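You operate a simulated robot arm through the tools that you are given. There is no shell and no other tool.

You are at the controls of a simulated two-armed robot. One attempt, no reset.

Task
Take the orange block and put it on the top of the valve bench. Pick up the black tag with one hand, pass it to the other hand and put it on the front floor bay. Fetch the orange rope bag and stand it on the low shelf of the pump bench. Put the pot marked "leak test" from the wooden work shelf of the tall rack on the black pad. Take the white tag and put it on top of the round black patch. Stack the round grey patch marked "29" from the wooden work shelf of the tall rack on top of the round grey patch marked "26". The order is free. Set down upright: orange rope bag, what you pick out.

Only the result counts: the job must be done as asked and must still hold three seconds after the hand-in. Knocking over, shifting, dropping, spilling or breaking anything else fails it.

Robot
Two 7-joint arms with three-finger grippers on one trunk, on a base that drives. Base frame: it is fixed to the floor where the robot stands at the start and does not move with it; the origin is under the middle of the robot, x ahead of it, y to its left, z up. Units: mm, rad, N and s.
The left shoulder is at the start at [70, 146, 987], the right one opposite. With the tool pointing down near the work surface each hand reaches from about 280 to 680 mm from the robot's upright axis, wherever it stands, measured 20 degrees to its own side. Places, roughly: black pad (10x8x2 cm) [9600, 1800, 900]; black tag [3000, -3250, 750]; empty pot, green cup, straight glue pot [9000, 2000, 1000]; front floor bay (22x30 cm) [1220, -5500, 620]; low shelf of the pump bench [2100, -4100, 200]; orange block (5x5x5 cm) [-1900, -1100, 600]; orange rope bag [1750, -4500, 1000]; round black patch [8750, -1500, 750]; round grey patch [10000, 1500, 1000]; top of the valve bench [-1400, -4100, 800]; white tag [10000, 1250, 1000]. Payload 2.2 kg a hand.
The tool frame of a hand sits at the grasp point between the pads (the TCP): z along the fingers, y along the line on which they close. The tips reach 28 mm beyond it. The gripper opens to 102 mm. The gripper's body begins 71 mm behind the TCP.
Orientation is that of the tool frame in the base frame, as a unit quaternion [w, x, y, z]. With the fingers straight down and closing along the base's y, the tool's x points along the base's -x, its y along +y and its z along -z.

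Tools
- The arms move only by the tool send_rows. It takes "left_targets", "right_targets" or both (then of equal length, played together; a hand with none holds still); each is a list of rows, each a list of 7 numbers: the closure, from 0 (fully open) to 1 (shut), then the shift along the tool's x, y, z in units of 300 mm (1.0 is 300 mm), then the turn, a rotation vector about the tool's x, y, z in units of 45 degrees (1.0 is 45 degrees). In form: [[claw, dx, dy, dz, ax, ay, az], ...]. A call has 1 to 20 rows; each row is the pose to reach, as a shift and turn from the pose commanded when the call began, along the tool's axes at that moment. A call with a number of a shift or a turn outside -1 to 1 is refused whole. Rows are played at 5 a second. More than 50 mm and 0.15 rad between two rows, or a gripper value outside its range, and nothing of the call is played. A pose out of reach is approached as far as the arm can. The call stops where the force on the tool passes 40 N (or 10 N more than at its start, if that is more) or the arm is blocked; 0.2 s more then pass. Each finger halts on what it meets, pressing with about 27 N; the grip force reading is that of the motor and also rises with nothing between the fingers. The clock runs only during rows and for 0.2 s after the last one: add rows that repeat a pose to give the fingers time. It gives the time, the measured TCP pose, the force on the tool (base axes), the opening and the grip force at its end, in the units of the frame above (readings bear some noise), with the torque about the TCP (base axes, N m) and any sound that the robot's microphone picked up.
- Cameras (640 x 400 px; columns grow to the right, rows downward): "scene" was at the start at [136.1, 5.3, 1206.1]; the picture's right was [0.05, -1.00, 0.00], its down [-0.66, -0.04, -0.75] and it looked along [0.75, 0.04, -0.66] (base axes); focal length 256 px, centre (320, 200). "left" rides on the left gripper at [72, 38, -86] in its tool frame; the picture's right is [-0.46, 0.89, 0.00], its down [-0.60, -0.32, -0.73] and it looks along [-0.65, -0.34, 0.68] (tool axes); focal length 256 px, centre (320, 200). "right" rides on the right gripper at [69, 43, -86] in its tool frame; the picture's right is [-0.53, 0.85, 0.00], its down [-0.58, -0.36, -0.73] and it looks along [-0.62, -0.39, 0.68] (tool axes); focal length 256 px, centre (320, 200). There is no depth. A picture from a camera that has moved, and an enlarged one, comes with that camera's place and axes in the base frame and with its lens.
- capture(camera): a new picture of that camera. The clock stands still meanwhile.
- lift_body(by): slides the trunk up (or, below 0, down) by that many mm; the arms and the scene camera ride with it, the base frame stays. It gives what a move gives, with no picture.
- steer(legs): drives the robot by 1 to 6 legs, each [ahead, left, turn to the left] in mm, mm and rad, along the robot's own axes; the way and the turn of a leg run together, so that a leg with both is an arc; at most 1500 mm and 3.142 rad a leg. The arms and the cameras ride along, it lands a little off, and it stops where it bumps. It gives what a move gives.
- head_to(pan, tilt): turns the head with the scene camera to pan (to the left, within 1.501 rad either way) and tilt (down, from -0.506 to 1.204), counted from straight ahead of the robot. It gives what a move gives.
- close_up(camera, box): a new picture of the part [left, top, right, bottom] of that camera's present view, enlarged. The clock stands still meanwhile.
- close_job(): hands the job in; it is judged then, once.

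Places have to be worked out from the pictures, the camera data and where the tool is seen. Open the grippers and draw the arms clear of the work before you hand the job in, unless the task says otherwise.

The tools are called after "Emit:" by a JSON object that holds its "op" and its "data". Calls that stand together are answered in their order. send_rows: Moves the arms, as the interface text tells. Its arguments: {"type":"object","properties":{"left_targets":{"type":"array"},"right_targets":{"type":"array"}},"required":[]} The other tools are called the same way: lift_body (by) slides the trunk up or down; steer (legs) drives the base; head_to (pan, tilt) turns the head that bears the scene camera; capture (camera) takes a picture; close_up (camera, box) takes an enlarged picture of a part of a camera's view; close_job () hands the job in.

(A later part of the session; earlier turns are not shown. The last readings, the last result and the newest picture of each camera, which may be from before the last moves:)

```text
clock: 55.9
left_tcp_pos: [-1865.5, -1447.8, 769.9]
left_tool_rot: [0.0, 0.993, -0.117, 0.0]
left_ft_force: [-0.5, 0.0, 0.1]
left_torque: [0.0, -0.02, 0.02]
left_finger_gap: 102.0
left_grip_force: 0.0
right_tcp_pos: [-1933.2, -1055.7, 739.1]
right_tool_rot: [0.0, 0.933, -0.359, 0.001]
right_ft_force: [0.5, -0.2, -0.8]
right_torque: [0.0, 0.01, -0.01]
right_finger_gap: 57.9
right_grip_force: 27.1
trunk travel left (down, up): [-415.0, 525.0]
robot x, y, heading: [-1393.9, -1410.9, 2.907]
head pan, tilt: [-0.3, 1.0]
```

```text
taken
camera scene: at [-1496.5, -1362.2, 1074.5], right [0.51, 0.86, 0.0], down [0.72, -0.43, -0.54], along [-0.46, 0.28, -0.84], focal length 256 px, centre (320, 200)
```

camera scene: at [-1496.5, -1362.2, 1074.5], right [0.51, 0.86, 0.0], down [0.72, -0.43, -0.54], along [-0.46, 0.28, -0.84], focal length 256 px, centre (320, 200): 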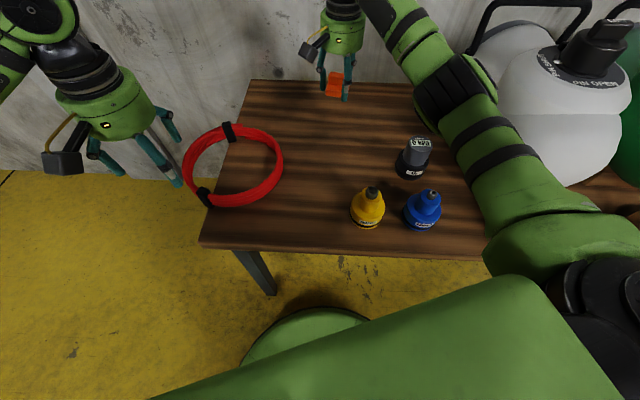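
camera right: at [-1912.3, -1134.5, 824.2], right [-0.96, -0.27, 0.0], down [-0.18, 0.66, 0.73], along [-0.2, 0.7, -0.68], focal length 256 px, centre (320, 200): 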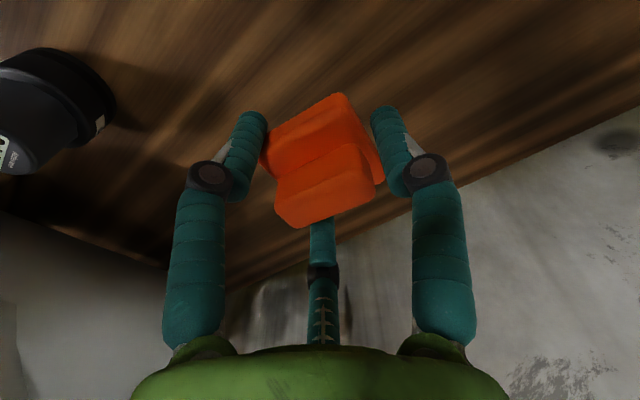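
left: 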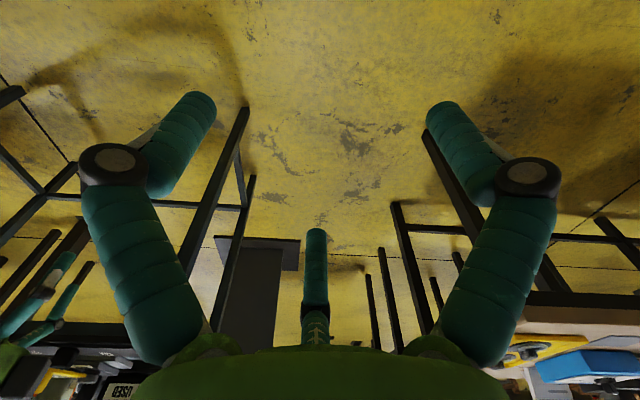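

The block is held (gap 57.9). I raise the trunk, then strafe down the aisle towards the valve bench and turn to face it.

Emit:
{"op": "lift_body", "data": {"by": 400}}

Emit:
{"op": "steer", "data": {"legs": [[-24, 1218, 0], [0, 0, 1.9]]}}

Emit:
{"op": "head_to", "data": {"pan": 0, "tilt": 0.5}}

Emit:
{"op": "capture", "data": {"camera": "scene"}}

```text
clock: 59.8
left_tcp_pos: [-1864.1, -1447.9, 1168.8]
left_tool_rot: [0.0, 0.993, -0.118, 0.001]
left_ft_force: [-0.2, 0.1, -0.8]
left_torque: [0.0, 0.0, 0.0]
left_finger_gap: 102.2
left_grip_force: 0.1
right_tcp_pos: [-1932.7, -1055.4, 1140.1]
right_tool_rot: [0.001, 0.933, -0.36, 0.001]
right_ft_force: [0.1, 0.4, 0.6]
right_torque: [0.03, -0.01, 0.02]
right_finger_gap: 58.1
right_grip_force: 27.1
trunk travel left (down, up): [-815.0, 125.0]
robot x, y, heading: [-1391.1, -1410.5, 2.906]
head pan, tilt: [-0.3, 1.0]
```

```text
clock: 70.5
left_tcp_pos: [-1472.7, -3038.7, 1169.6]
left_tool_rot: [0.0, 0.672, 0.741, 0.0]
left_ft_force: [-1.0, -0.6, 0.6]
left_torque: [0.05, 0.0, 0.01]
left_finger_gap: 102.1
left_grip_force: 0.1
right_tcp_pos: [-1821.4, -3230.2, 1138.6]
right_tool_rot: [0.0, 0.833, 0.553, 0.0]
right_ft_force: [0.6, -1.3, -0.2]
right_torque: [0.01, -0.02, -0.02]
right_finger_gap: 58.1
right_grip_force: 26.7
trunk travel left (down, up): [-815.0, 125.0]
robot x, y, heading: [-1666.2, -2602.2, -1.465]
head pan, tilt: [-0.3, 1.0]
```

```text
clock: 71.5
left_tcp_pos: [-1473.1, -3037.7, 1170.0]
left_tool_rot: [0.001, 0.672, 0.741, 0.0]
left_ft_force: [0.6, -0.5, 0.6]
left_torque: [0.04, -0.01, -0.01]
left_finger_gap: 102.1
left_grip_force: 0.1
right_tcp_pos: [-1821.6, -3230.2, 1139.1]
right_tool_rot: [-0.001, 0.834, 0.552, -0.001]
right_ft_force: [0.0, 0.1, -1.3]
right_torque: [-0.01, -0.06, 0.01]
right_finger_gap: 58.0
right_grip_force: 26.9
trunk travel left (down, up): [-815.0, 125.0]
robot x, y, heading: [-1664.3, -2599.1, -1.47]
head pan, tilt: [0.0, 0.499]
```

```text
taken
camera scene: at [-1648.2, -2740.2, 1515.6], right [-1.0, -0.1, 0.0], down [-0.05, 0.48, -0.88], along [0.09, -0.87, -0.48], focal length 256 px, centre (320, 200)
```

scene: 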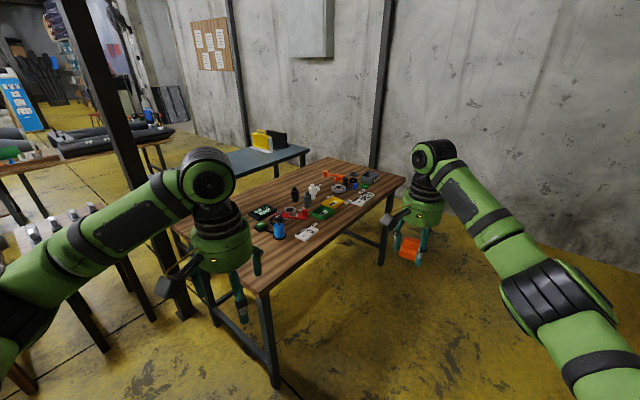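

The near end of the valve bench looks free. I zoom in to choose a spot.

Emit:
{"op": "close_up", "data": {"camera": "scene", "box": [170, 150, 410, 300]}}

```text
2.67 times, centred on (290, 225) of scene
camera zoom: at [-1648.2, -2740.2, 1515.6], right [-1.0, -0.1, 0.0], down [-0.05, 0.48, -0.88], along [0.09, -0.87, -0.48], focal length 682 px, centre (400, 133)
```

zoom: 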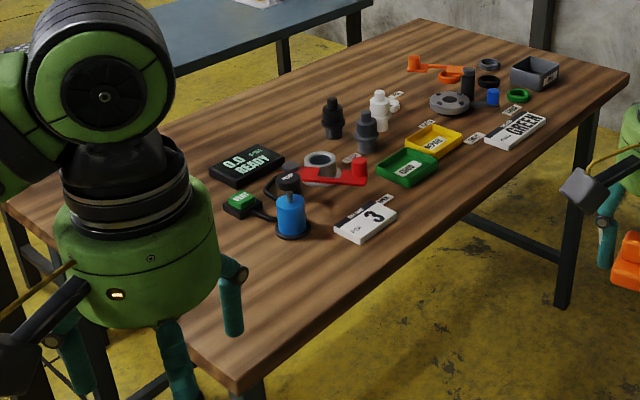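

Free spot chosen at about (-1318,-3517) near the bench's near end. I drive so that the right hand ends above it.

Emit:
{"op": "steer", "data": {"legs": [[314, 107, 0], [0, 0, 0.57]]}}

Emit:
{"op": "head_to", "data": {"pan": -0.2, "tilt": 0.9}}

Emit:
{"op": "capture", "data": {"camera": "scene"}}

Emit:
{"op": "capture", "data": {"camera": "right"}}

```text
clock: 75.2
left_tcp_pos: [-1124.6, -3158.3, 1168.9]
left_tool_rot: [0.001, 0.433, 0.901, 0.001]
left_ft_force: [0.2, -0.1, 0.2]
left_torque: [0.01, -0.02, 0.01]
left_finger_gap: 101.6
left_grip_force: 0.1
right_tcp_pos: [-1312.5, -3508.3, 1138.5]
right_tool_rot: [0.0, 0.642, 0.766, 0.001]
right_ft_force: [1.1, -0.4, -0.6]
right_torque: [0.01, -0.02, -0.01]
right_finger_gap: 57.9
right_grip_force: 26.6
trunk travel left (down, up): [-815.0, 125.0]
robot x, y, heading: [-1527.5, -2896.5, -0.898]
head pan, tilt: [0.0, 0.499]
```

```text
clock: 76.1
left_tcp_pos: [-1126.1, -3158.4, 1168.8]
left_tool_rot: [0.0, 0.433, 0.901, -0.001]
left_ft_force: [0.6, 0.9, 0.5]
left_torque: [0.01, -0.01, -0.02]
left_finger_gap: 102.0
left_grip_force: 0.2
right_tcp_pos: [-1312.2, -3509.5, 1139.2]
right_tool_rot: [-0.001, 0.642, 0.766, -0.001]
right_ft_force: [-0.7, 0.9, -0.2]
right_torque: [-0.04, 0.01, -0.03]
right_finger_gap: 58.0
right_grip_force: 27.0
trunk travel left (down, up): [-815.0, 125.0]
robot x, y, heading: [-1520.5, -2898.9, -0.893]
head pan, tilt: [-0.201, 0.901]
```

```text
taken
camera scene: at [-1455.6, -3001.4, 1481.9], right [-0.89, -0.46, 0.0], down [-0.36, 0.7, -0.62], along [0.28, -0.55, -0.78], focal length 256 px, centre (320, 200)
```

scene: 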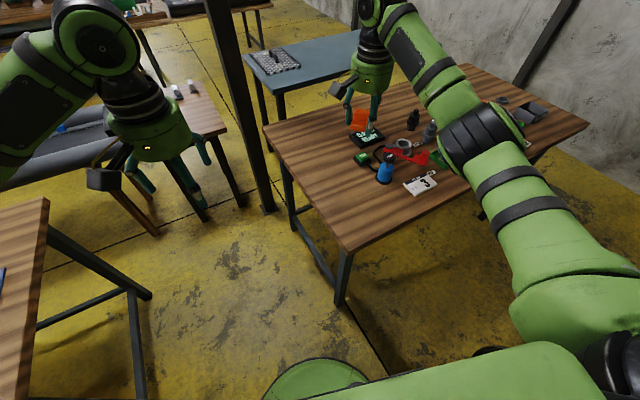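

```text
taken
camera right: at [-1282.2, -3433.1, 1224.3], right [0.93, -0.38, 0.0], down [-0.26, -0.63, 0.73], along [-0.28, -0.68, -0.68], focal length 256 px, centre (320, 200)
```

right: 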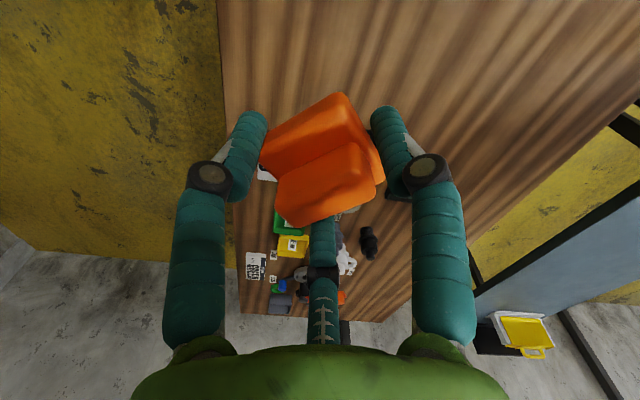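

The hand is above the free spot (-1312,-3509). I lower the trunk 265 mm and check the remaining height.

Emit:
{"op": "lift_body", "data": {"by": -265}}

Emit:
{"op": "capture", "data": {"camera": "scene"}}

Emit:
{"op": "capture", "data": {"camera": "right"}}

```text
clock: 78.8
left_tcp_pos: [-1125.1, -3157.4, 904.0]
left_tool_rot: [0.001, 0.434, 0.901, 0.0]
left_ft_force: [0.3, 0.6, -0.1]
left_torque: [0.0, 0.02, -0.01]
left_finger_gap: 101.9
left_grip_force: 0.1
right_tcp_pos: [-1312.6, -3508.6, 873.9]
right_tool_rot: [0.0, 0.642, 0.767, -0.001]
right_ft_force: [-0.3, -0.7, -1.0]
right_torque: [0.03, -0.01, -0.03]
right_finger_gap: 58.2
right_grip_force: 27.0
trunk travel left (down, up): [-550.0, 390.0]
robot x, y, heading: [-1524.1, -2898.7, -0.897]
head pan, tilt: [-0.201, 0.901]
```

```text
taken
camera scene: at [-1456.0, -3001.4, 1216.8], right [-0.89, -0.46, 0.0], down [-0.36, 0.7, -0.62], along [0.28, -0.55, -0.78], focal length 256 px, centre (320, 200)
```

scene: 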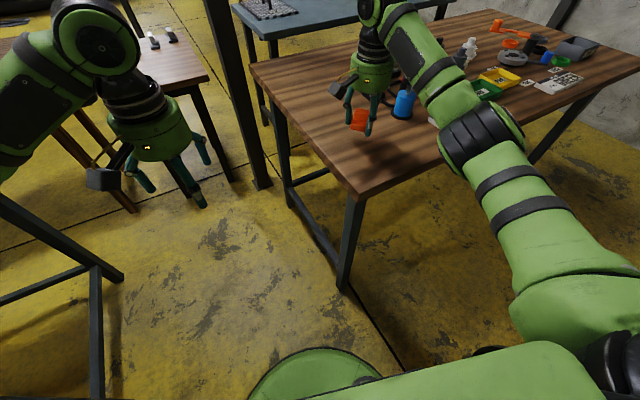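

```text
taken
camera right: at [-1282.5, -3433.1, 959.4], right [0.93, -0.38, 0.0], down [-0.26, -0.63, 0.73], along [-0.28, -0.68, -0.68], focal length 256 px, centre (320, 200)
```

right: 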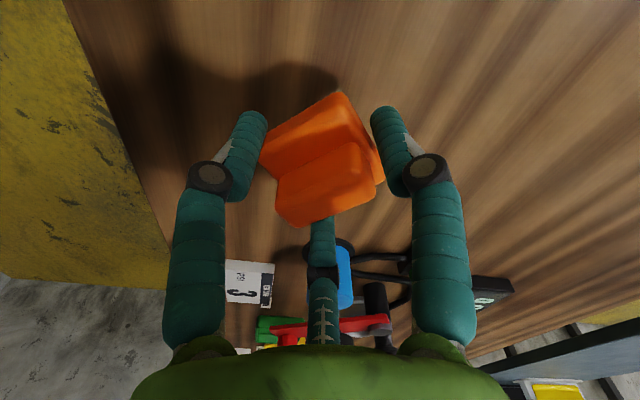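

Bench top computes to z≈806; the block bottom is at ≈836. I lower slowly with the arm.

Emit:
{"op": "send_rows", "data": {"right_targets": [[1, 0, 0, 0.02, 0, 0, 0], [1, 0, 0, 0.04, 0, 0, 0], [1, 0, 0, 0.055, 0, 0, 0], [1, 0, 0, 0.065, 0, 0, 0], [1, 0, 0, 0.065, 0, 0, 0]]}}

```text
clock: 80.0
left_tcp_pos: [-1125.3, -3158.2, 904.2]
left_tool_rot: [0.0, 0.433, 0.902, 0.0]
left_ft_force: [0.5, 0.3, -0.5]
left_torque: [0.0, -0.01, -0.02]
left_finger_gap: 102.1
left_grip_force: 0.1
right_tcp_pos: [-1312.4, -3508.4, 854.6]
right_tool_rot: [-0.001, 0.642, 0.767, -0.001]
right_ft_force: [0.1, -0.8, -0.3]
right_torque: [0.03, -0.05, -0.01]
right_finger_gap: 57.8
right_grip_force: 27.3
trunk travel left (down, up): [-550.0, 390.0]
robot x, y, heading: [-1524.4, -2895.1, -0.899]
head pan, tilt: [-0.201, 0.901]
```

No contact yet at TCP z 854.6. I continue in 2–3 mm steps.

Emit:
{"op": "send_rows", "data": {"right_targets": [[1, 0, 0, 0.008, 0, 0, 0], [1, 0, 0, 0.016, 0, 0, 0], [1, 0, 0, 0.024, 0, 0, 0], [1, 0, 0, 0.024, 0, 0, 0]]}}

Emit:
{"op": "capture", "data": {"camera": "right"}}

Emit:
{"op": "close_up", "data": {"camera": "scene", "box": [310, 60, 450, 160]}}

```text
clock: 81.0
left_tcp_pos: [-1125.5, -3157.3, 904.4]
left_tool_rot: [0.001, 0.433, 0.902, 0.0]
left_ft_force: [-0.8, 0.3, -0.6]
left_torque: [0.02, -0.01, -0.01]
left_finger_gap: 101.9
left_grip_force: 0.0
right_tcp_pos: [-1312.0, -3510.0, 847.7]
right_tool_rot: [-0.001, 0.642, 0.766, 0.0]
right_ft_force: [0.7, 0.6, -0.3]
right_torque: [-0.01, 0.01, 0.05]
right_finger_gap: 58.3
right_grip_force: 27.0
trunk travel left (down, up): [-550.0, 390.0]
robot x, y, heading: [-1527.1, -2897.8, -0.897]
head pan, tilt: [-0.201, 0.901]
```

```text
taken
camera right: at [-1282.8, -3434.0, 932.3], right [0.93, -0.38, 0.0], down [-0.26, -0.63, 0.73], along [-0.28, -0.68, -0.68], focal length 256 px, centre (320, 200)
```

right: 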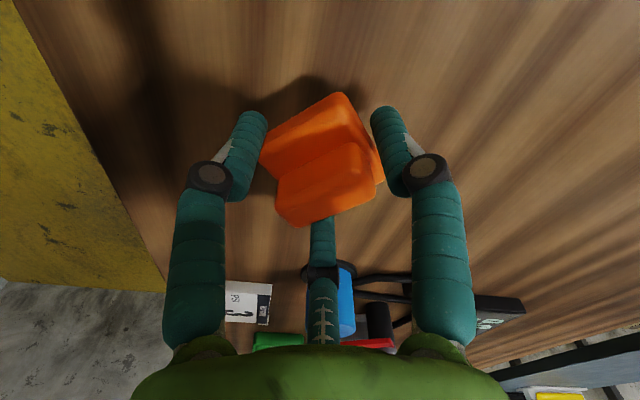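

```text
4.00 times, centred on (380, 110) of scene
camera zoom: at [-1455.9, -3001.5, 1216.8], right [-0.89, -0.46, 0.0], down [-0.36, 0.7, -0.62], along [0.28, -0.55, -0.78], focal length 1024 px, centre (80, 560)
```

zoom: 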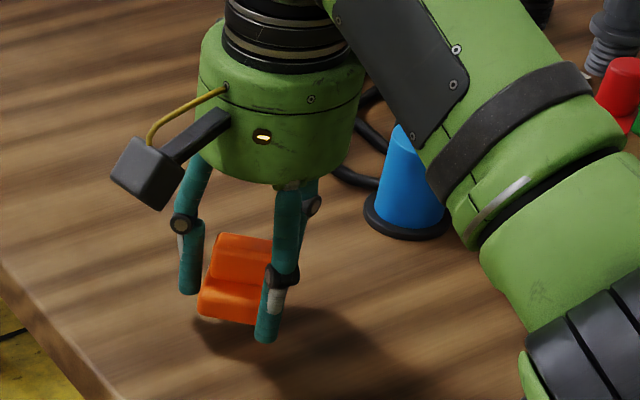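

There is still a small gap visible under the block. I continue down in small steps.

Emit:
{"op": "send_rows", "data": {"right_targets": [[1, 0, 0, 0.01, 0, 0, 0], [1, 0, 0, 0.02, 0, 0, 0], [1, 0, 0, 0.02, 0, 0, 0]]}}

Emit:
{"op": "send_rows", "data": {"right_targets": [[1, 0, 0, 0.008, 0, 0, 0], [1, 0, 0, 0.016, 0, 0, 0], [1, 0, 0, 0.016, 0, 0, 0]]}}

```text
clock: 81.8
left_tcp_pos: [-1125.5, -3158.9, 906.0]
left_tool_rot: [-0.001, 0.433, 0.901, -0.001]
left_ft_force: [0.4, 0.2, -0.4]
left_torque: [0.0, -0.03, 0.04]
left_finger_gap: 101.9
left_grip_force: 0.1
right_tcp_pos: [-1312.6, -3509.2, 841.5]
right_tool_rot: [0.001, 0.642, 0.767, -0.001]
right_ft_force: [0.8, 0.4, -1.5]
right_torque: [-0.01, 0.0, -0.04]
right_finger_gap: 58.0
right_grip_force: 27.2
trunk travel left (down, up): [-550.0, 390.0]
robot x, y, heading: [-1520.7, -2897.9, -0.892]
head pan, tilt: [-0.201, 0.901]
```

```text
clock: 82.6
left_tcp_pos: [-1124.3, -3159.3, 903.3]
left_tool_rot: [0.0, 0.432, 0.902, 0.0]
left_ft_force: [0.6, -0.7, -0.7]
left_torque: [-0.01, 0.04, 0.03]
left_finger_gap: 101.9
left_grip_force: 0.0
right_tcp_pos: [-1311.3, -3509.3, 836.4]
right_tool_rot: [0.0, 0.642, 0.767, 0.0]
right_ft_force: [0.7, -1.3, -0.8]
right_torque: [-0.01, 0.03, 0.0]
right_finger_gap: 58.0
right_grip_force: 27.1
trunk travel left (down, up): [-550.0, 390.0]
robot x, y, heading: [-1523.4, -2895.7, -0.894]
head pan, tilt: [-0.201, 0.901]
```

Emit:
{"op": "send_rows", "data": {"right_targets": [[1, 0, 0, 0.008, 0, 0, 0], [1, 0, 0, 0.016, 0, 0, 0], [1, 0, 0, 0.016, 0, 0, 0]]}}

Emit:
{"op": "send_rows", "data": {"right_targets": [[1, 0, 0, 0.008, 0, 0, 0], [1, 0, 0, 0.014, 0, 0, 0], [1, 0, 0, 0.014, 0, 0, 0]]}}

```text
clock: 83.4
left_tcp_pos: [-1126.2, -3158.3, 903.3]
left_tool_rot: [0.0, 0.432, 0.902, 0.0]
left_ft_force: [-0.1, -0.9, 0.5]
left_torque: [0.01, 0.0, 0.01]
left_finger_gap: 101.9
left_grip_force: 0.1
right_tcp_pos: [-1310.4, -3509.1, 832.3]
right_tool_rot: [0.0, 0.642, 0.767, -0.001]
right_ft_force: [0.0, -0.5, -1.2]
right_torque: [-0.01, 0.02, -0.01]
right_finger_gap: 58.0
right_grip_force: 27.3
trunk travel left (down, up): [-550.0, 390.0]
robot x, y, heading: [-1522.8, -2896.0, -0.896]
head pan, tilt: [-0.201, 0.901]
```

```text
clock: 84.2
left_tcp_pos: [-1124.6, -3158.2, 905.1]
left_tool_rot: [0.0, 0.433, 0.901, 0.001]
left_ft_force: [-0.2, 0.3, -0.6]
left_torque: [-0.01, 0.03, -0.03]
left_finger_gap: 102.1
left_grip_force: 0.0
right_tcp_pos: [-1311.1, -3509.8, 827.9]
right_tool_rot: [0.0, 0.642, 0.767, 0.001]
right_ft_force: [-0.4, -0.1, 0.1]
right_torque: [-0.01, 0.0, -0.02]
right_finger_gap: 58.0
right_grip_force: 26.9
trunk travel left (down, up): [-550.0, 390.0]
robot x, y, heading: [-1522.5, -2898.5, -0.896]
head pan, tilt: [-0.201, 0.901]
```

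Still no contact at 827.9; I look closely before continuing.

Emit:
{"op": "close_up", "data": {"camera": "scene", "box": [310, 60, 450, 160]}}

Emit:
{"op": "capture", "data": {"camera": "right"}}

```text
4.00 times, centred on (380, 110) of scene
camera zoom: at [-1455.9, -3001.6, 1216.8], right [-0.89, -0.46, 0.0], down [-0.36, 0.7, -0.62], along [0.28, -0.55, -0.78], focal length 1024 px, centre (80, 560)
```

zoom: 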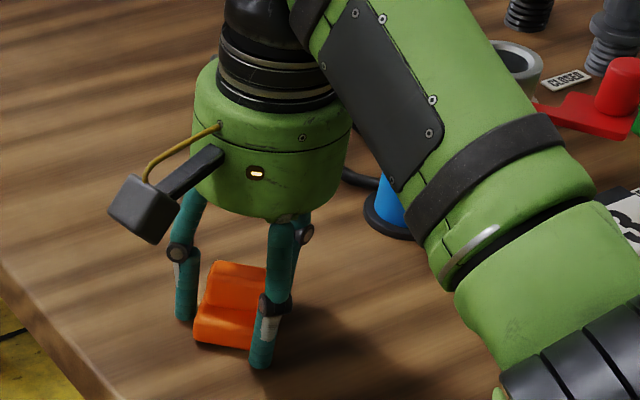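

```text
taken
camera right: at [-1282.1, -3433.5, 912.9], right [0.93, -0.38, 0.0], down [-0.26, -0.63, 0.73], along [-0.28, -0.68, -0.68], focal length 256 px, centre (320, 200)
```

right: 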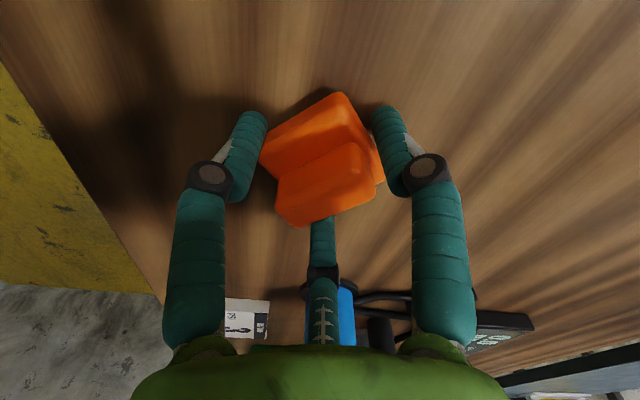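

It looks almost in contact. I continue in small steps.

Emit:
{"op": "send_rows", "data": {"right_targets": [[1, 0, 0, 0.008, 0, 0, 0], [1, 0, 0, 0.014, 0, 0, 0], [1, 0, 0, 0.014, 0, 0, 0]]}}

Emit:
{"op": "send_rows", "data": {"right_targets": [[1, 0, 0, 0.008, 0, 0, 0], [1, 0, 0, 0.014, 0, 0, 0], [1, 0, 0, 0.014, 0, 0, 0]]}}

```text
clock: 85.0
left_tcp_pos: [-1124.6, -3158.0, 903.2]
left_tool_rot: [0.001, 0.433, 0.902, -0.001]
left_ft_force: [0.4, -0.4, 0.3]
left_torque: [0.03, -0.01, -0.01]
left_finger_gap: 102.0
left_grip_force: 0.1
right_tcp_pos: [-1311.4, -3510.0, 827.1]
right_tool_rot: [0.001, 0.642, 0.767, 0.0]
right_ft_force: [1.2, -1.9, 5.2]
right_torque: [0.08, -0.15, -0.01]
right_finger_gap: 58.0
right_grip_force: 27.2
trunk travel left (down, up): [-550.0, 390.0]
robot x, y, heading: [-1522.5, -2897.3, -0.893]
head pan, tilt: [-0.201, 0.901]
```

```text
clock: 85.8
left_tcp_pos: [-1125.6, -3155.5, 905.5]
left_tool_rot: [0.001, 0.433, 0.902, 0.0]
left_ft_force: [0.7, -0.1, 0.0]
left_torque: [0.04, -0.02, 0.04]
left_finger_gap: 102.0
left_grip_force: 0.0
right_tcp_pos: [-1312.2, -3509.3, 825.5]
right_tool_rot: [0.004, 0.642, 0.767, -0.003]
right_ft_force: [2.0, -10.8, 30.3]
right_torque: [0.66, 0.7, 0.35]
right_finger_gap: 58.4
right_grip_force: 27.2
trunk travel left (down, up): [-550.0, 390.0]
robot x, y, heading: [-1522.4, -2897.1, -0.896]
head pan, tilt: [-0.201, 0.901]
```

Contact (30 N at z≈826). I relieve the press by ~4 mm and open the gripper.

Emit:
{"op": "send_rows", "data": {"right_targets": [[1, 0, 0, -0.015, 0, 0, 0], [1, 0, 0, -0.015, 0, 0, 0], [0.8, 0, 0, -0.015, 0, 0, 0], [0.5, 0, 0, -0.015, 0, 0, 0], [0.2, 0, 0, -0.015, 0, 0, 0], [0, 0, 0, -0.015, 0, 0, 0], [0, 0, 0, -0.015, 0, 0, 0]]}}

Emit:
{"op": "capture", "data": {"camera": "right"}}

```text
clock: 87.4
left_tcp_pos: [-1125.6, -3157.5, 904.3]
left_tool_rot: [0.0, 0.433, 0.901, -0.001]
left_ft_force: [0.5, 0.5, -0.3]
left_torque: [-0.01, 0.02, 0.0]
left_finger_gap: 101.9
left_grip_force: 0.0
right_tcp_pos: [-1311.7, -3507.8, 823.9]
right_tool_rot: [0.0, 0.643, 0.766, -0.001]
right_ft_force: [1.2, -0.3, 0.4]
right_torque: [-0.01, -0.02, 0.01]
right_finger_gap: 102.1
right_grip_force: 0.1
trunk travel left (down, up): [-550.0, 390.0]
robot x, y, heading: [-1520.7, -2897.9, -0.894]
head pan, tilt: [-0.201, 0.901]
```

```text
taken
camera right: at [-1282.1, -3433.2, 908.7], right [0.93, -0.38, 0.0], down [-0.26, -0.63, 0.73], along [-0.28, -0.68, -0.68], focal length 256 px, centre (320, 200)
```

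right: 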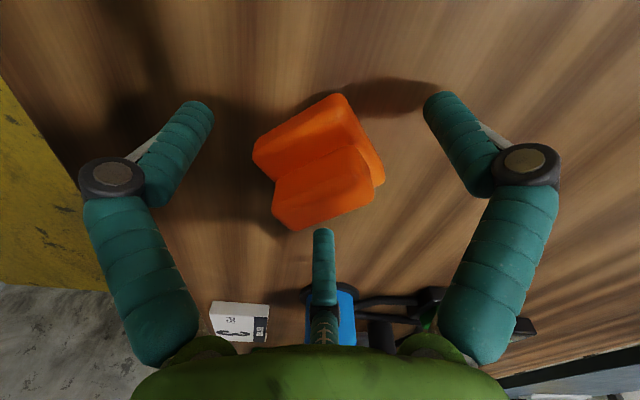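

The block stands free on the valve bench. I raise the right hand straight up and then the trunk.

Emit:
{"op": "send_rows", "data": {"right_targets": [[0, 0, 0, -0.05, 0, 0, 0], [0, 0, 0, -0.15, 0, 0, 0], [0, 0, 0, -0.3, 0, 0, 0], [0, 0, 0, -0.45, 0, 0, 0], [0, 0, 0, -0.55, 0, 0, 0]]}}

Emit:
{"op": "lift_body", "data": {"by": 300}}

Emit:
{"op": "capture", "data": {"camera": "scene"}}

```text
clock: 88.6
left_tcp_pos: [-1124.5, -3157.2, 905.1]
left_tool_rot: [0.0, 0.433, 0.902, 0.001]
left_ft_force: [0.4, 0.4, -0.3]
left_torque: [-0.05, 0.0, 0.02]
left_finger_gap: 102.0
left_grip_force: 0.1
right_tcp_pos: [-1309.4, -3508.9, 988.1]
right_tool_rot: [0.0, 0.642, 0.766, -0.001]
right_ft_force: [-0.4, 0.4, 0.1]
right_torque: [-0.02, 0.02, -0.02]
right_finger_gap: 101.9
right_grip_force: 0.1
trunk travel left (down, up): [-550.0, 390.0]
robot x, y, heading: [-1526.1, -2892.8, -0.894]
head pan, tilt: [-0.201, 0.901]
```

```text
clock: 91.6
left_tcp_pos: [-1125.3, -3158.5, 1204.7]
left_tool_rot: [0.0, 0.433, 0.902, 0.001]
left_ft_force: [-0.1, 0.3, -0.2]
left_torque: [0.01, 0.01, -0.02]
left_finger_gap: 102.1
left_grip_force: 0.0
right_tcp_pos: [-1309.3, -3510.1, 1287.1]
right_tool_rot: [-0.001, 0.642, 0.766, -0.001]
right_ft_force: [-0.1, -0.9, 0.2]
right_torque: [-0.02, 0.02, 0.02]
right_finger_gap: 101.9
right_grip_force: 0.0
trunk travel left (down, up): [-850.0, 90.0]
robot x, y, heading: [-1518.2, -2896.2, -0.891]
head pan, tilt: [-0.201, 0.901]
```

```text
taken
camera scene: at [-1455.8, -3001.5, 1516.8], right [-0.89, -0.46, 0.0], down [-0.36, 0.7, -0.62], along [0.28, -0.55, -0.78], focal length 256 px, centre (320, 200)
```

scene: 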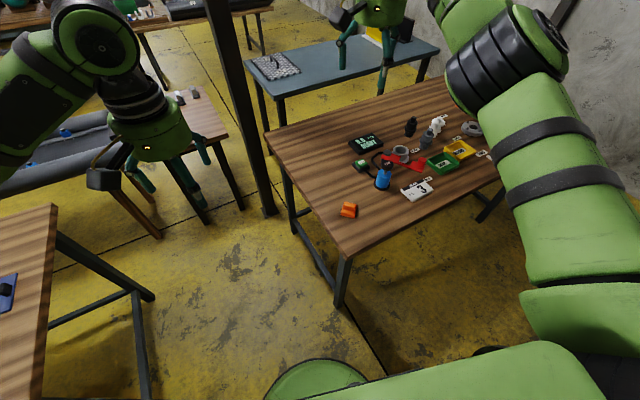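

The orange block is on the bench. Next I look toward the pump bench area (left side) to plan the route.

Emit:
{"op": "head_to", "data": {"pan": 0.15, "tilt": 0.35}}

Emit:
{"op": "capture", "data": {"camera": "scene"}}

Emit:
{"op": "head_to", "data": {"pan": 0.9, "tilt": 0.35}}

Emit:
{"op": "capture", "data": {"camera": "scene"}}

```text
clock: 92.6
left_tcp_pos: [-1125.9, -3158.4, 1205.1]
left_tool_rot: [0.0, 0.433, 0.901, 0.0]
left_ft_force: [-0.1, -0.9, -0.4]
left_torque: [0.0, 0.01, -0.05]
left_finger_gap: 102.1
left_grip_force: 0.1
right_tcp_pos: [-1310.1, -3509.3, 1287.4]
right_tool_rot: [0.0, 0.642, 0.766, 0.0]
right_ft_force: [0.4, 0.1, 0.1]
right_torque: [-0.02, 0.01, -0.03]
right_finger_gap: 102.0
right_grip_force: 0.1
trunk travel left (down, up): [-850.0, 90.0]
robot x, y, heading: [-1525.5, -2900.3, -0.896]
head pan, tilt: [0.15, 0.351]
```

```text
taken
camera scene: at [-1422.1, -2997.5, 1564.3], right [-0.68, -0.73, 0.0], down [-0.25, 0.23, -0.94], along [0.69, -0.64, -0.34], focal length 256 px, centre (320, 200)
```

scene: 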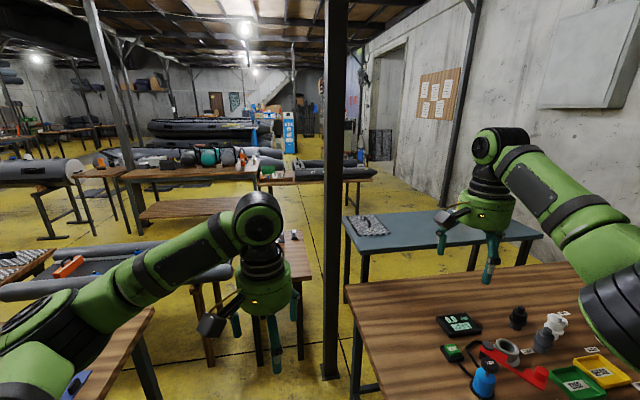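

```text
clock: 93.7
left_tcp_pos: [-1124.5, -3157.8, 1204.1]
left_tool_rot: [0.0, 0.433, 0.902, 0.0]
left_ft_force: [-0.2, 0.0, -0.2]
left_torque: [0.02, -0.01, 0.02]
left_finger_gap: 101.8
left_grip_force: 0.1
right_tcp_pos: [-1310.3, -3510.0, 1286.7]
right_tool_rot: [0.0, 0.643, 0.766, 0.001]
right_ft_force: [-0.2, -0.4, -0.5]
right_torque: [-0.01, 0.0, 0.0]
right_finger_gap: 101.9
right_grip_force: 0.1
trunk travel left (down, up): [-850.0, 90.0]
robot x, y, heading: [-1524.5, -2897.4, -0.898]
head pan, tilt: [0.901, 0.351]
```

```text
taken
camera scene: at [-1397.3, -2934.0, 1564.3], right [0.0, -1.0, 0.0], down [-0.34, 0.0, -0.94], along [0.94, 0.0, -0.34], focal length 256 px, centre (320, 200)
```

scene: 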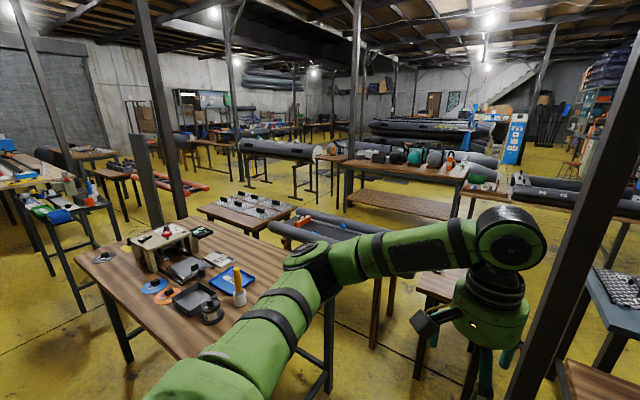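

Rows of furniture separate me from the pump bench. I check whether there is a passage at the far end (past the valve bench) by looking right.

Emit:
{"op": "head_to", "data": {"pan": -0.7, "tilt": 0.45}}

Emit:
{"op": "capture", "data": {"camera": "scene"}}

Emit:
{"op": "head_to", "data": {"pan": -0.25, "tilt": 0.45}}

Emit:
{"op": "capture", "data": {"camera": "scene"}}

```text
clock: 95.3
left_tcp_pos: [-1124.7, -3157.4, 1204.2]
left_tool_rot: [-0.001, 0.432, 0.902, 0.0]
left_ft_force: [-0.4, -0.7, -0.2]
left_torque: [0.0, -0.02, 0.05]
left_finger_gap: 102.1
left_grip_force: 0.0
right_tcp_pos: [-1310.3, -3510.0, 1285.8]
right_tool_rot: [0.0, 0.643, 0.766, 0.0]
right_ft_force: [0.7, -1.0, 0.4]
right_torque: [-0.01, 0.0, -0.01]
right_finger_gap: 102.1
right_grip_force: 0.0
trunk travel left (down, up): [-850.0, 90.0]
robot x, y, heading: [-1521.9, -2898.5, -0.892]
head pan, tilt: [-0.7, 0.45]
```

```text
taken
camera scene: at [-1492.6, -3026.2, 1555.1], right [-1.0, 0.02, 0.0], down [0.01, 0.44, -0.9], along [-0.02, -0.9, -0.44], focal length 256 px, centre (320, 200)
```

scene: 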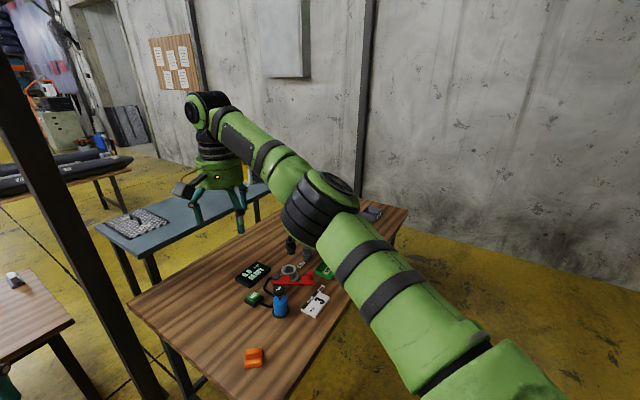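

```text
clock: 96.2
left_tcp_pos: [-1124.6, -3158.0, 1203.6]
left_tool_rot: [0.0, 0.433, 0.902, 0.0]
left_ft_force: [0.4, 0.6, 0.6]
left_torque: [-0.02, 0.02, -0.03]
left_finger_gap: 102.0
left_grip_force: 0.0
right_tcp_pos: [-1310.2, -3509.7, 1286.4]
right_tool_rot: [0.0, 0.642, 0.766, 0.0]
right_ft_force: [-0.9, 1.2, 0.3]
right_torque: [0.03, 0.0, 0.0]
right_finger_gap: 102.1
right_grip_force: 0.1
trunk travel left (down, up): [-850.0, 90.0]
robot x, y, heading: [-1525.8, -2896.3, -0.9]
head pan, tilt: [-0.25, 0.45]
```

```text
taken
camera scene: at [-1452.6, -3018.0, 1555.1], right [-0.91, -0.41, 0.0], down [-0.18, 0.4, -0.9], along [0.37, -0.82, -0.44], focal length 256 px, centre (320, 200)
```

scene: 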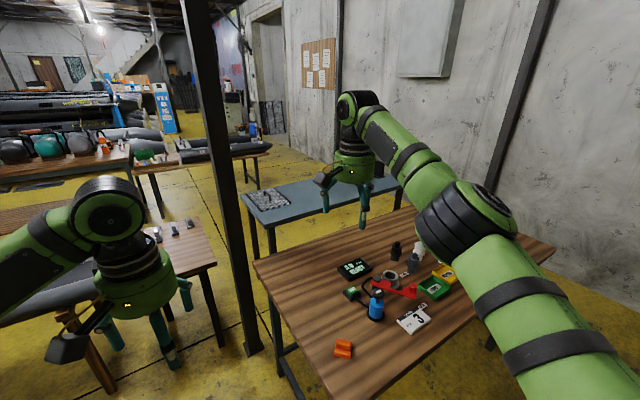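

The far wall is ~0.95 m behind the blue bench's end, so there seems to be a lane. I retract both hands for driving compactly.

Emit:
{"op": "send_rows", "data": {"right_targets": [[0, 0.12, -0.05, 0, 0, 0, -0.11], [0, 0.24, -0.1, 0, 0, 0, -0.22], [0, 0.36, -0.16, 0, 0, 0, -0.33], [0, 0.48, -0.21, 0, 0, 0, -0.44], [0, 0.6, -0.26, 0, 0, 0, -0.55], [0, 0.7, -0.31, 0, 0, 0, -0.636], [0, 0.7, -0.31, 0, 0, 0, -0.636]], "left_targets": [[0, 0.07, 0, -0.04, 0, 0, 0], [0, 0.14, 0, -0.08, 0, 0, 0], [0, 0.21, 0, -0.12, 0, 0, 0], [0, 0.28, 0, -0.16, 0, 0, 0], [0, 0.35, 0, -0.2, 0, 0, 0], [0, 0.43, 0, -0.24, 0, 0, 0], [0, 0.43, 0, -0.24, 0, 0, 0]]}}

Emit:
{"op": "head_to", "data": {"pan": -0.9, "tilt": 0.7}}

Emit:
{"op": "capture", "data": {"camera": "scene"}}

```text
clock: 97.8
left_tcp_pos: [-1206.7, -3056.9, 1278.7]
left_tool_rot: [0.0, 0.433, 0.901, 0.0]
left_ft_force: [0.7, -0.1, -0.4]
left_torque: [0.01, 0.03, 0.0]
left_finger_gap: 102.2
left_grip_force: 0.1
right_tcp_pos: [-1439.6, -3320.9, 1285.8]
right_tool_rot: [-0.001, 0.433, 0.901, 0.0]
right_ft_force: [-0.2, -0.5, -0.7]
right_torque: [0.0, 0.03, 0.03]
right_finger_gap: 101.9
right_grip_force: 0.0
trunk travel left (down, up): [-850.0, 90.0]
robot x, y, heading: [-1525.1, -2893.4, -0.895]
head pan, tilt: [-0.25, 0.45]
```

```text
clock: 98.9
left_tcp_pos: [-1206.5, -3056.8, 1280.5]
left_tool_rot: [0.0, 0.432, 0.902, 0.0]
left_ft_force: [-0.2, -0.9, 0.5]
left_torque: [0.02, 0.03, -0.03]
left_finger_gap: 102.0
left_grip_force: 0.0
right_tcp_pos: [-1439.8, -3319.2, 1285.8]
right_tool_rot: [0.0, 0.433, 0.901, 0.0]
right_ft_force: [-0.7, 1.3, 0.1]
right_torque: [0.02, 0.0, 0.0]
right_finger_gap: 102.0
right_grip_force: 0.1
trunk travel left (down, up): [-850.0, 90.0]
robot x, y, heading: [-1524.7, -2895.9, -0.893]
head pan, tilt: [-0.901, 0.7]
```

```text
taken
camera scene: at [-1509.5, -3016.9, 1533.0], right [-0.97, 0.22, 0.0], down [0.14, 0.63, -0.77], along [-0.17, -0.75, -0.64], focal length 256 px, centre (320, 200)
```

scene: 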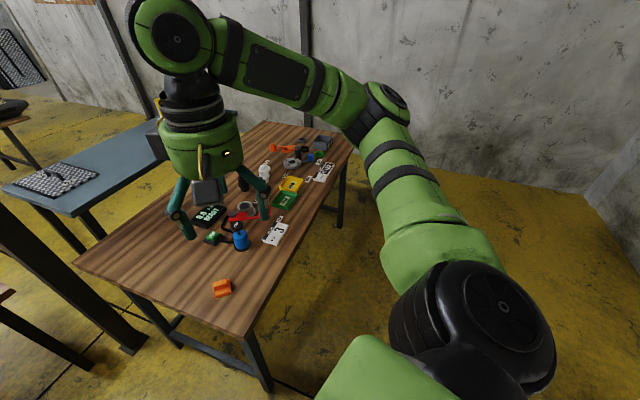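

I turn to face back along the hall (heading ≈0.967) so that my back goes toward the far wall, then back down the lane beside the valve bench.

Emit:
{"op": "steer", "data": {"legs": [[0, 0, 1.86], [-1100, 60, 0]]}}

Emit:
{"op": "head_to", "data": {"pan": -1.45, "tilt": 0.6}}

Emit:
{"op": "capture", "data": {"camera": "scene"}}

```text
clock: 109.0
left_tcp_pos: [-2131.9, -3402.2, 1279.0]
left_tool_rot: [-0.001, -0.454, 0.891, -0.001]
left_ft_force: [0.3, 0.1, -0.3]
left_torque: [0.01, 0.02, -0.01]
left_finger_gap: 102.0
left_grip_force: 0.1
right_tcp_pos: [-1817.0, -3556.6, 1285.8]
right_tool_rot: [-0.001, -0.455, 0.891, 0.0]
right_ft_force: [0.2, 0.7, -0.2]
right_torque: [-0.03, -0.01, -0.05]
right_finger_gap: 101.9
right_grip_force: 0.1
trunk travel left (down, up): [-850.0, 90.0]
robot x, y, heading: [-2201.7, -3753.2, 0.946]
head pan, tilt: [-0.901, 0.7]
```

```text
clock: 109.9
left_tcp_pos: [-2133.6, -3402.3, 1280.5]
left_tool_rot: [-0.001, -0.455, 0.891, -0.001]
left_ft_force: [0.3, 0.6, 0.8]
left_torque: [0.02, 0.02, -0.02]
left_finger_gap: 102.1
left_grip_force: 0.1
right_tcp_pos: [-1816.9, -3556.5, 1285.3]
right_tool_rot: [0.0, -0.455, 0.89, 0.0]
right_ft_force: [0.5, 0.0, -0.3]
right_torque: [-0.01, -0.02, 0.0]
right_finger_gap: 102.3
right_grip_force: 0.0
trunk travel left (down, up): [-850.0, 90.0]
robot x, y, heading: [-2199.5, -3751.7, 0.944]
head pan, tilt: [-1.45, 0.6]
```

```text
taken
camera scene: at [-2094.5, -3752.1, 1541.6], right [-0.48, -0.87, 0.0], down [-0.49, 0.27, -0.83], along [0.72, -0.4, -0.57], focal length 256 px, centre (320, 200)
```

scene: 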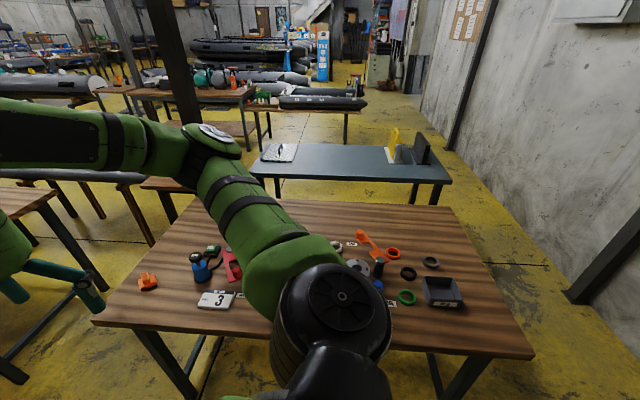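

The lane between the benches and the wall posts is about 900 mm wide, centred at u≈5405. I back into it and strafe right.

Emit:
{"op": "steer", "data": {"legs": [[-1055, 0, 0.02], [0, -1400, 0]]}}

Emit:
{"op": "head_to", "data": {"pan": -0.9, "tilt": 0.6}}

Emit:
{"op": "capture", "data": {"camera": "scene"}}

```text
clock: 121.7
left_tcp_pos: [-1633.4, -5046.6, 1278.3]
left_tool_rot: [0.0, -0.452, 0.892, 0.0]
left_ft_force: [0.2, -0.6, 0.3]
left_torque: [-0.04, -0.04, -0.02]
left_finger_gap: 102.0
left_grip_force: 0.0
right_tcp_pos: [-1320.0, -5203.2, 1287.3]
right_tool_rot: [0.001, -0.451, 0.892, 0.0]
right_ft_force: [0.1, -1.0, 0.4]
right_torque: [0.01, 0.01, -0.02]
right_finger_gap: 102.1
right_grip_force: 0.0
trunk travel left (down, up): [-850.0, 90.0]
robot x, y, heading: [-1709.0, -5398.9, 0.939]
head pan, tilt: [-1.45, 0.6]
```

```text
clock: 122.7
left_tcp_pos: [-1634.6, -5047.2, 1279.0]
left_tool_rot: [0.0, -0.452, 0.892, 0.0]
left_ft_force: [-0.1, 0.7, -0.6]
left_torque: [0.03, -0.01, -0.01]
left_finger_gap: 102.0
left_grip_force: 0.1
right_tcp_pos: [-1320.0, -5203.8, 1286.1]
right_tool_rot: [0.0, -0.451, 0.892, 0.0]
right_ft_force: [0.5, -0.9, -0.4]
right_torque: [-0.02, 0.0, -0.02]
right_finger_gap: 102.0
right_grip_force: 0.1
trunk travel left (down, up): [-850.0, 90.0]
robot x, y, heading: [-1705.7, -5393.4, 0.936]
head pan, tilt: [-0.901, 0.6]
```

```text
taken
camera scene: at [-1586.6, -5350.6, 1541.6], right [0.04, -1.0, 0.0], down [-0.56, -0.02, -0.83], along [0.82, 0.03, -0.56], focal length 256 px, centre (320, 200)
```

scene: 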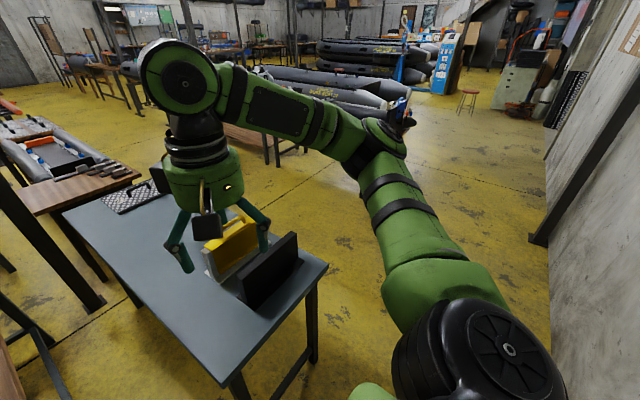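

Position is as planned (past the blue bench soon). I continue strafing into the wide aisle, drive ahead and turn to face the raft/pump bench row.

Emit:
{"op": "steer", "data": {"legs": [[0, -1430, 0.03], [1000, 0, 0], [0, 0, -1.57]]}}

Emit:
{"op": "head_to", "data": {"pan": 0.2, "tilt": 0.5}}

Emit:
{"op": "capture", "data": {"camera": "scene"}}

Emit:
{"op": "head_to", "data": {"pan": 0.9, "tilt": 0.45}}

Emit:
{"op": "capture", "data": {"camera": "scene"}}

```text
clock: 138.4
left_tcp_pos: [364.6, -5463.9, 1278.2]
left_tool_rot: [0.0, 0.297, 0.955, 0.0]
left_ft_force: [-0.6, 0.4, -0.2]
left_torque: [-0.01, 0.0, 0.02]
left_finger_gap: 102.4
left_grip_force: 0.0
right_tcp_pos: [218.3, -5783.8, 1286.0]
right_tool_rot: [0.0, 0.297, 0.955, 0.0]
right_ft_force: [-0.2, 0.4, 0.5]
right_torque: [0.0, -0.03, 0.02]
right_finger_gap: 102.1
right_grip_force: 0.1
trunk travel left (down, up): [-850.0, 90.0]
robot x, y, heading: [16.4, -5402.9, -0.602]
head pan, tilt: [-0.901, 0.6]
```

```text
clock: 139.7
left_tcp_pos: [364.1, -5463.6, 1279.7]
left_tool_rot: [0.0, 0.296, 0.955, -0.001]
left_ft_force: [0.2, -0.1, 1.0]
left_torque: [0.0, -0.01, 0.0]
left_finger_gap: 102.0
left_grip_force: 0.0
right_tcp_pos: [219.4, -5783.4, 1285.5]
right_tool_rot: [0.0, 0.297, 0.955, 0.0]
right_ft_force: [1.3, -0.4, 0.2]
right_torque: [0.02, 0.01, 0.03]
right_finger_gap: 102.1
right_grip_force: 0.1
trunk travel left (down, up): [-850.0, 90.0]
robot x, y, heading: [14.6, -5404.4, -0.605]
head pan, tilt: [0.201, 0.499]
```

```text
taken
camera scene: at [142.3, -5465.4, 1550.7], right [-0.39, -0.92, 0.0], down [-0.44, 0.19, -0.88], along [0.81, -0.34, -0.48], focal length 256 px, centre (320, 200)
```

scene: 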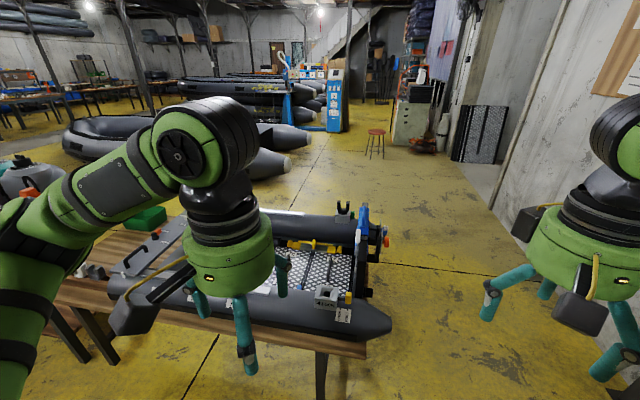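

```text
clock: 140.8
left_tcp_pos: [365.2, -5463.2, 1278.0]
left_tool_rot: [-0.001, 0.296, 0.955, 0.0]
left_ft_force: [-1.0, 0.5, 0.6]
left_torque: [-0.01, -0.03, 0.0]
left_finger_gap: 102.1
left_grip_force: 0.1
right_tcp_pos: [218.2, -5784.1, 1286.4]
right_tool_rot: [0.0, 0.296, 0.955, 0.0]
right_ft_force: [-0.6, 0.2, -0.3]
right_torque: [0.01, 0.0, 0.02]
right_finger_gap: 102.0
right_grip_force: 0.0
trunk travel left (down, up): [-850.0, 90.0]
robot x, y, heading: [17.0, -5403.9, -0.598]
head pan, tilt: [0.901, 0.45]
```

```text
taken
camera scene: at [146.4, -5402.8, 1555.1], right [0.29, -0.96, 0.0], down [-0.42, -0.13, -0.9], along [0.86, 0.26, -0.44], focal length 256 px, centre (320, 200)
```

scene: 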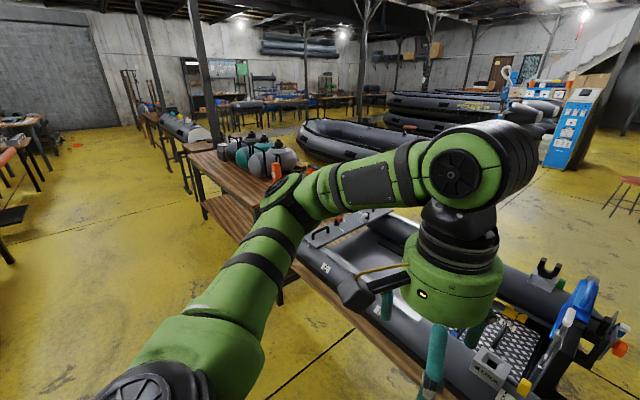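

I'm in the wide aisle facing the raft table. I strafe left 1400 mm along the aisle towards the pump bench's right end.

Emit:
{"op": "steer", "data": {"legs": [[0, 1450, 0]]}}

Emit:
{"op": "head_to", "data": {"pan": 0.3, "tilt": 0.5}}

Emit:
{"op": "capture", "data": {"camera": "scene"}}

Emit:
{"op": "head_to", "data": {"pan": -0.4, "tilt": 0.6}}

Emit:
{"op": "capture", "data": {"camera": "scene"}}

```text
clock: 147.6
left_tcp_pos: [1134.3, -4327.3, 1279.6]
left_tool_rot: [0.0, 0.292, 0.957, 0.001]
left_ft_force: [0.2, -0.2, -0.1]
left_torque: [0.0, 0.0, -0.01]
left_finger_gap: 102.0
left_grip_force: 0.1
right_tcp_pos: [992.1, -4648.5, 1285.4]
right_tool_rot: [0.0, 0.291, 0.957, 0.0]
right_ft_force: [0.6, -0.7, 0.3]
right_torque: [-0.01, 0.0, 0.0]
right_finger_gap: 101.9
right_grip_force: 0.1
trunk travel left (down, up): [-850.0, 90.0]
robot x, y, heading: [787.7, -4270.5, -0.593]
head pan, tilt: [0.901, 0.45]
```

```text
clock: 148.6
left_tcp_pos: [1133.9, -4327.2, 1278.9]
left_tool_rot: [0.0, 0.292, 0.956, -0.001]
left_ft_force: [0.5, 1.0, 0.1]
left_torque: [0.0, 0.02, -0.04]
left_finger_gap: 102.3
left_grip_force: 0.0
right_tcp_pos: [992.7, -4648.9, 1286.1]
right_tool_rot: [0.0, 0.29, 0.957, -0.001]
right_ft_force: [-0.6, -0.9, -0.3]
right_torque: [0.03, -0.01, 0.0]
right_finger_gap: 102.2
right_grip_force: 0.0
trunk travel left (down, up): [-850.0, 90.0]
robot x, y, heading: [780.0, -4268.1, -0.595]
head pan, tilt: [0.3, 0.499]
```

```text
taken
camera scene: at [915.3, -4322.1, 1550.7], right [-0.29, -0.96, 0.0], down [-0.46, 0.14, -0.88], along [0.84, -0.25, -0.48], focal length 256 px, centre (320, 200)
```

scene: 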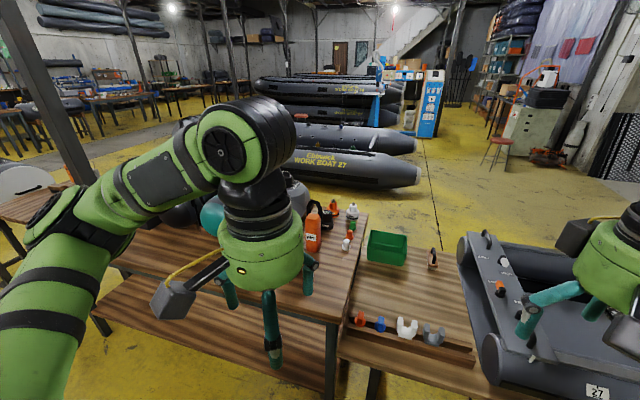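

```text
clock: 149.7
left_tcp_pos: [1134.9, -4328.7, 1278.6]
left_tool_rot: [0.0, 0.292, 0.956, 0.001]
left_ft_force: [0.0, -0.2, 0.7]
left_torque: [-0.03, -0.03, 0.01]
left_finger_gap: 102.0
left_grip_force: 0.0
right_tcp_pos: [993.4, -4648.8, 1285.4]
right_tool_rot: [0.0, 0.292, 0.957, -0.001]
right_ft_force: [-0.4, -0.1, -1.1]
right_torque: [-0.02, -0.04, 0.01]
right_finger_gap: 102.1
right_grip_force: 0.1
trunk travel left (down, up): [-850.0, 90.0]
robot x, y, heading: [784.0, -4271.3, -0.589]
head pan, tilt: [-0.4, 0.6]
```

```text
taken
camera scene: at [876.7, -4370.0, 1541.6], right [-0.84, -0.55, 0.0], down [-0.31, 0.47, -0.83], along [0.45, -0.69, -0.56], focal length 256 px, centre (320, 200)
```

scene: 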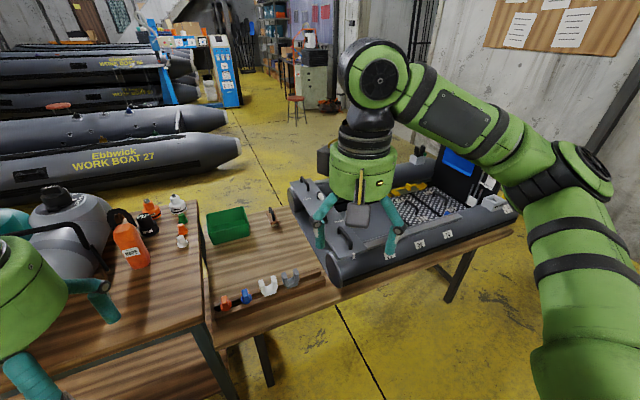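

I see an orange bag-like item on the pump bench's right end. I zoom in to read labels, and on the raft.

Emit:
{"op": "close_up", "data": {"camera": "scene", "box": [90, 170, 250, 290]}}

Emit:
{"op": "close_up", "data": {"camera": "scene", "box": [280, 140, 530, 290]}}

```text
3.33 times, centred on (170, 230) of scene
camera zoom: at [876.7, -4370.0, 1541.6], right [-0.84, -0.55, 0.0], down [-0.31, 0.47, -0.83], along [0.45, -0.69, -0.56], focal length 853 px, centre (820, 100)
```

zoom: 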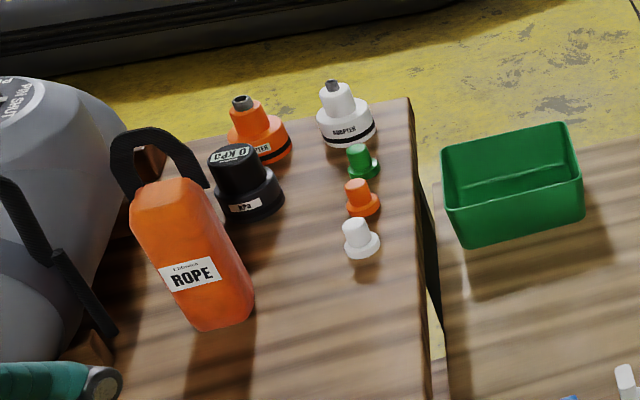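

```text
2.56 times, centred on (405, 215) of scene
camera zoom: at [876.7, -4370.0, 1541.6], right [-0.84, -0.55, 0.0], down [-0.31, 0.47, -0.83], along [0.45, -0.69, -0.56], focal length 655 px, centre (102, 162)
```

zoom: 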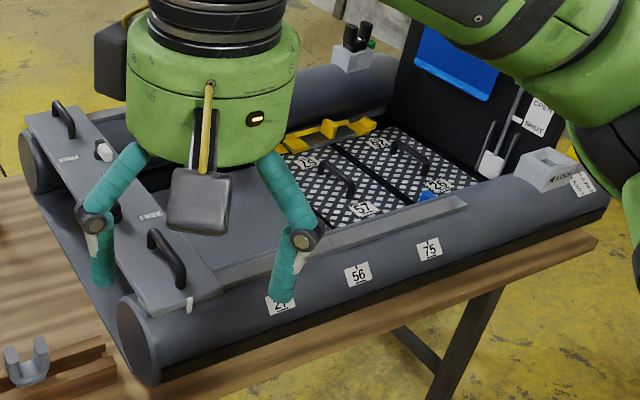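

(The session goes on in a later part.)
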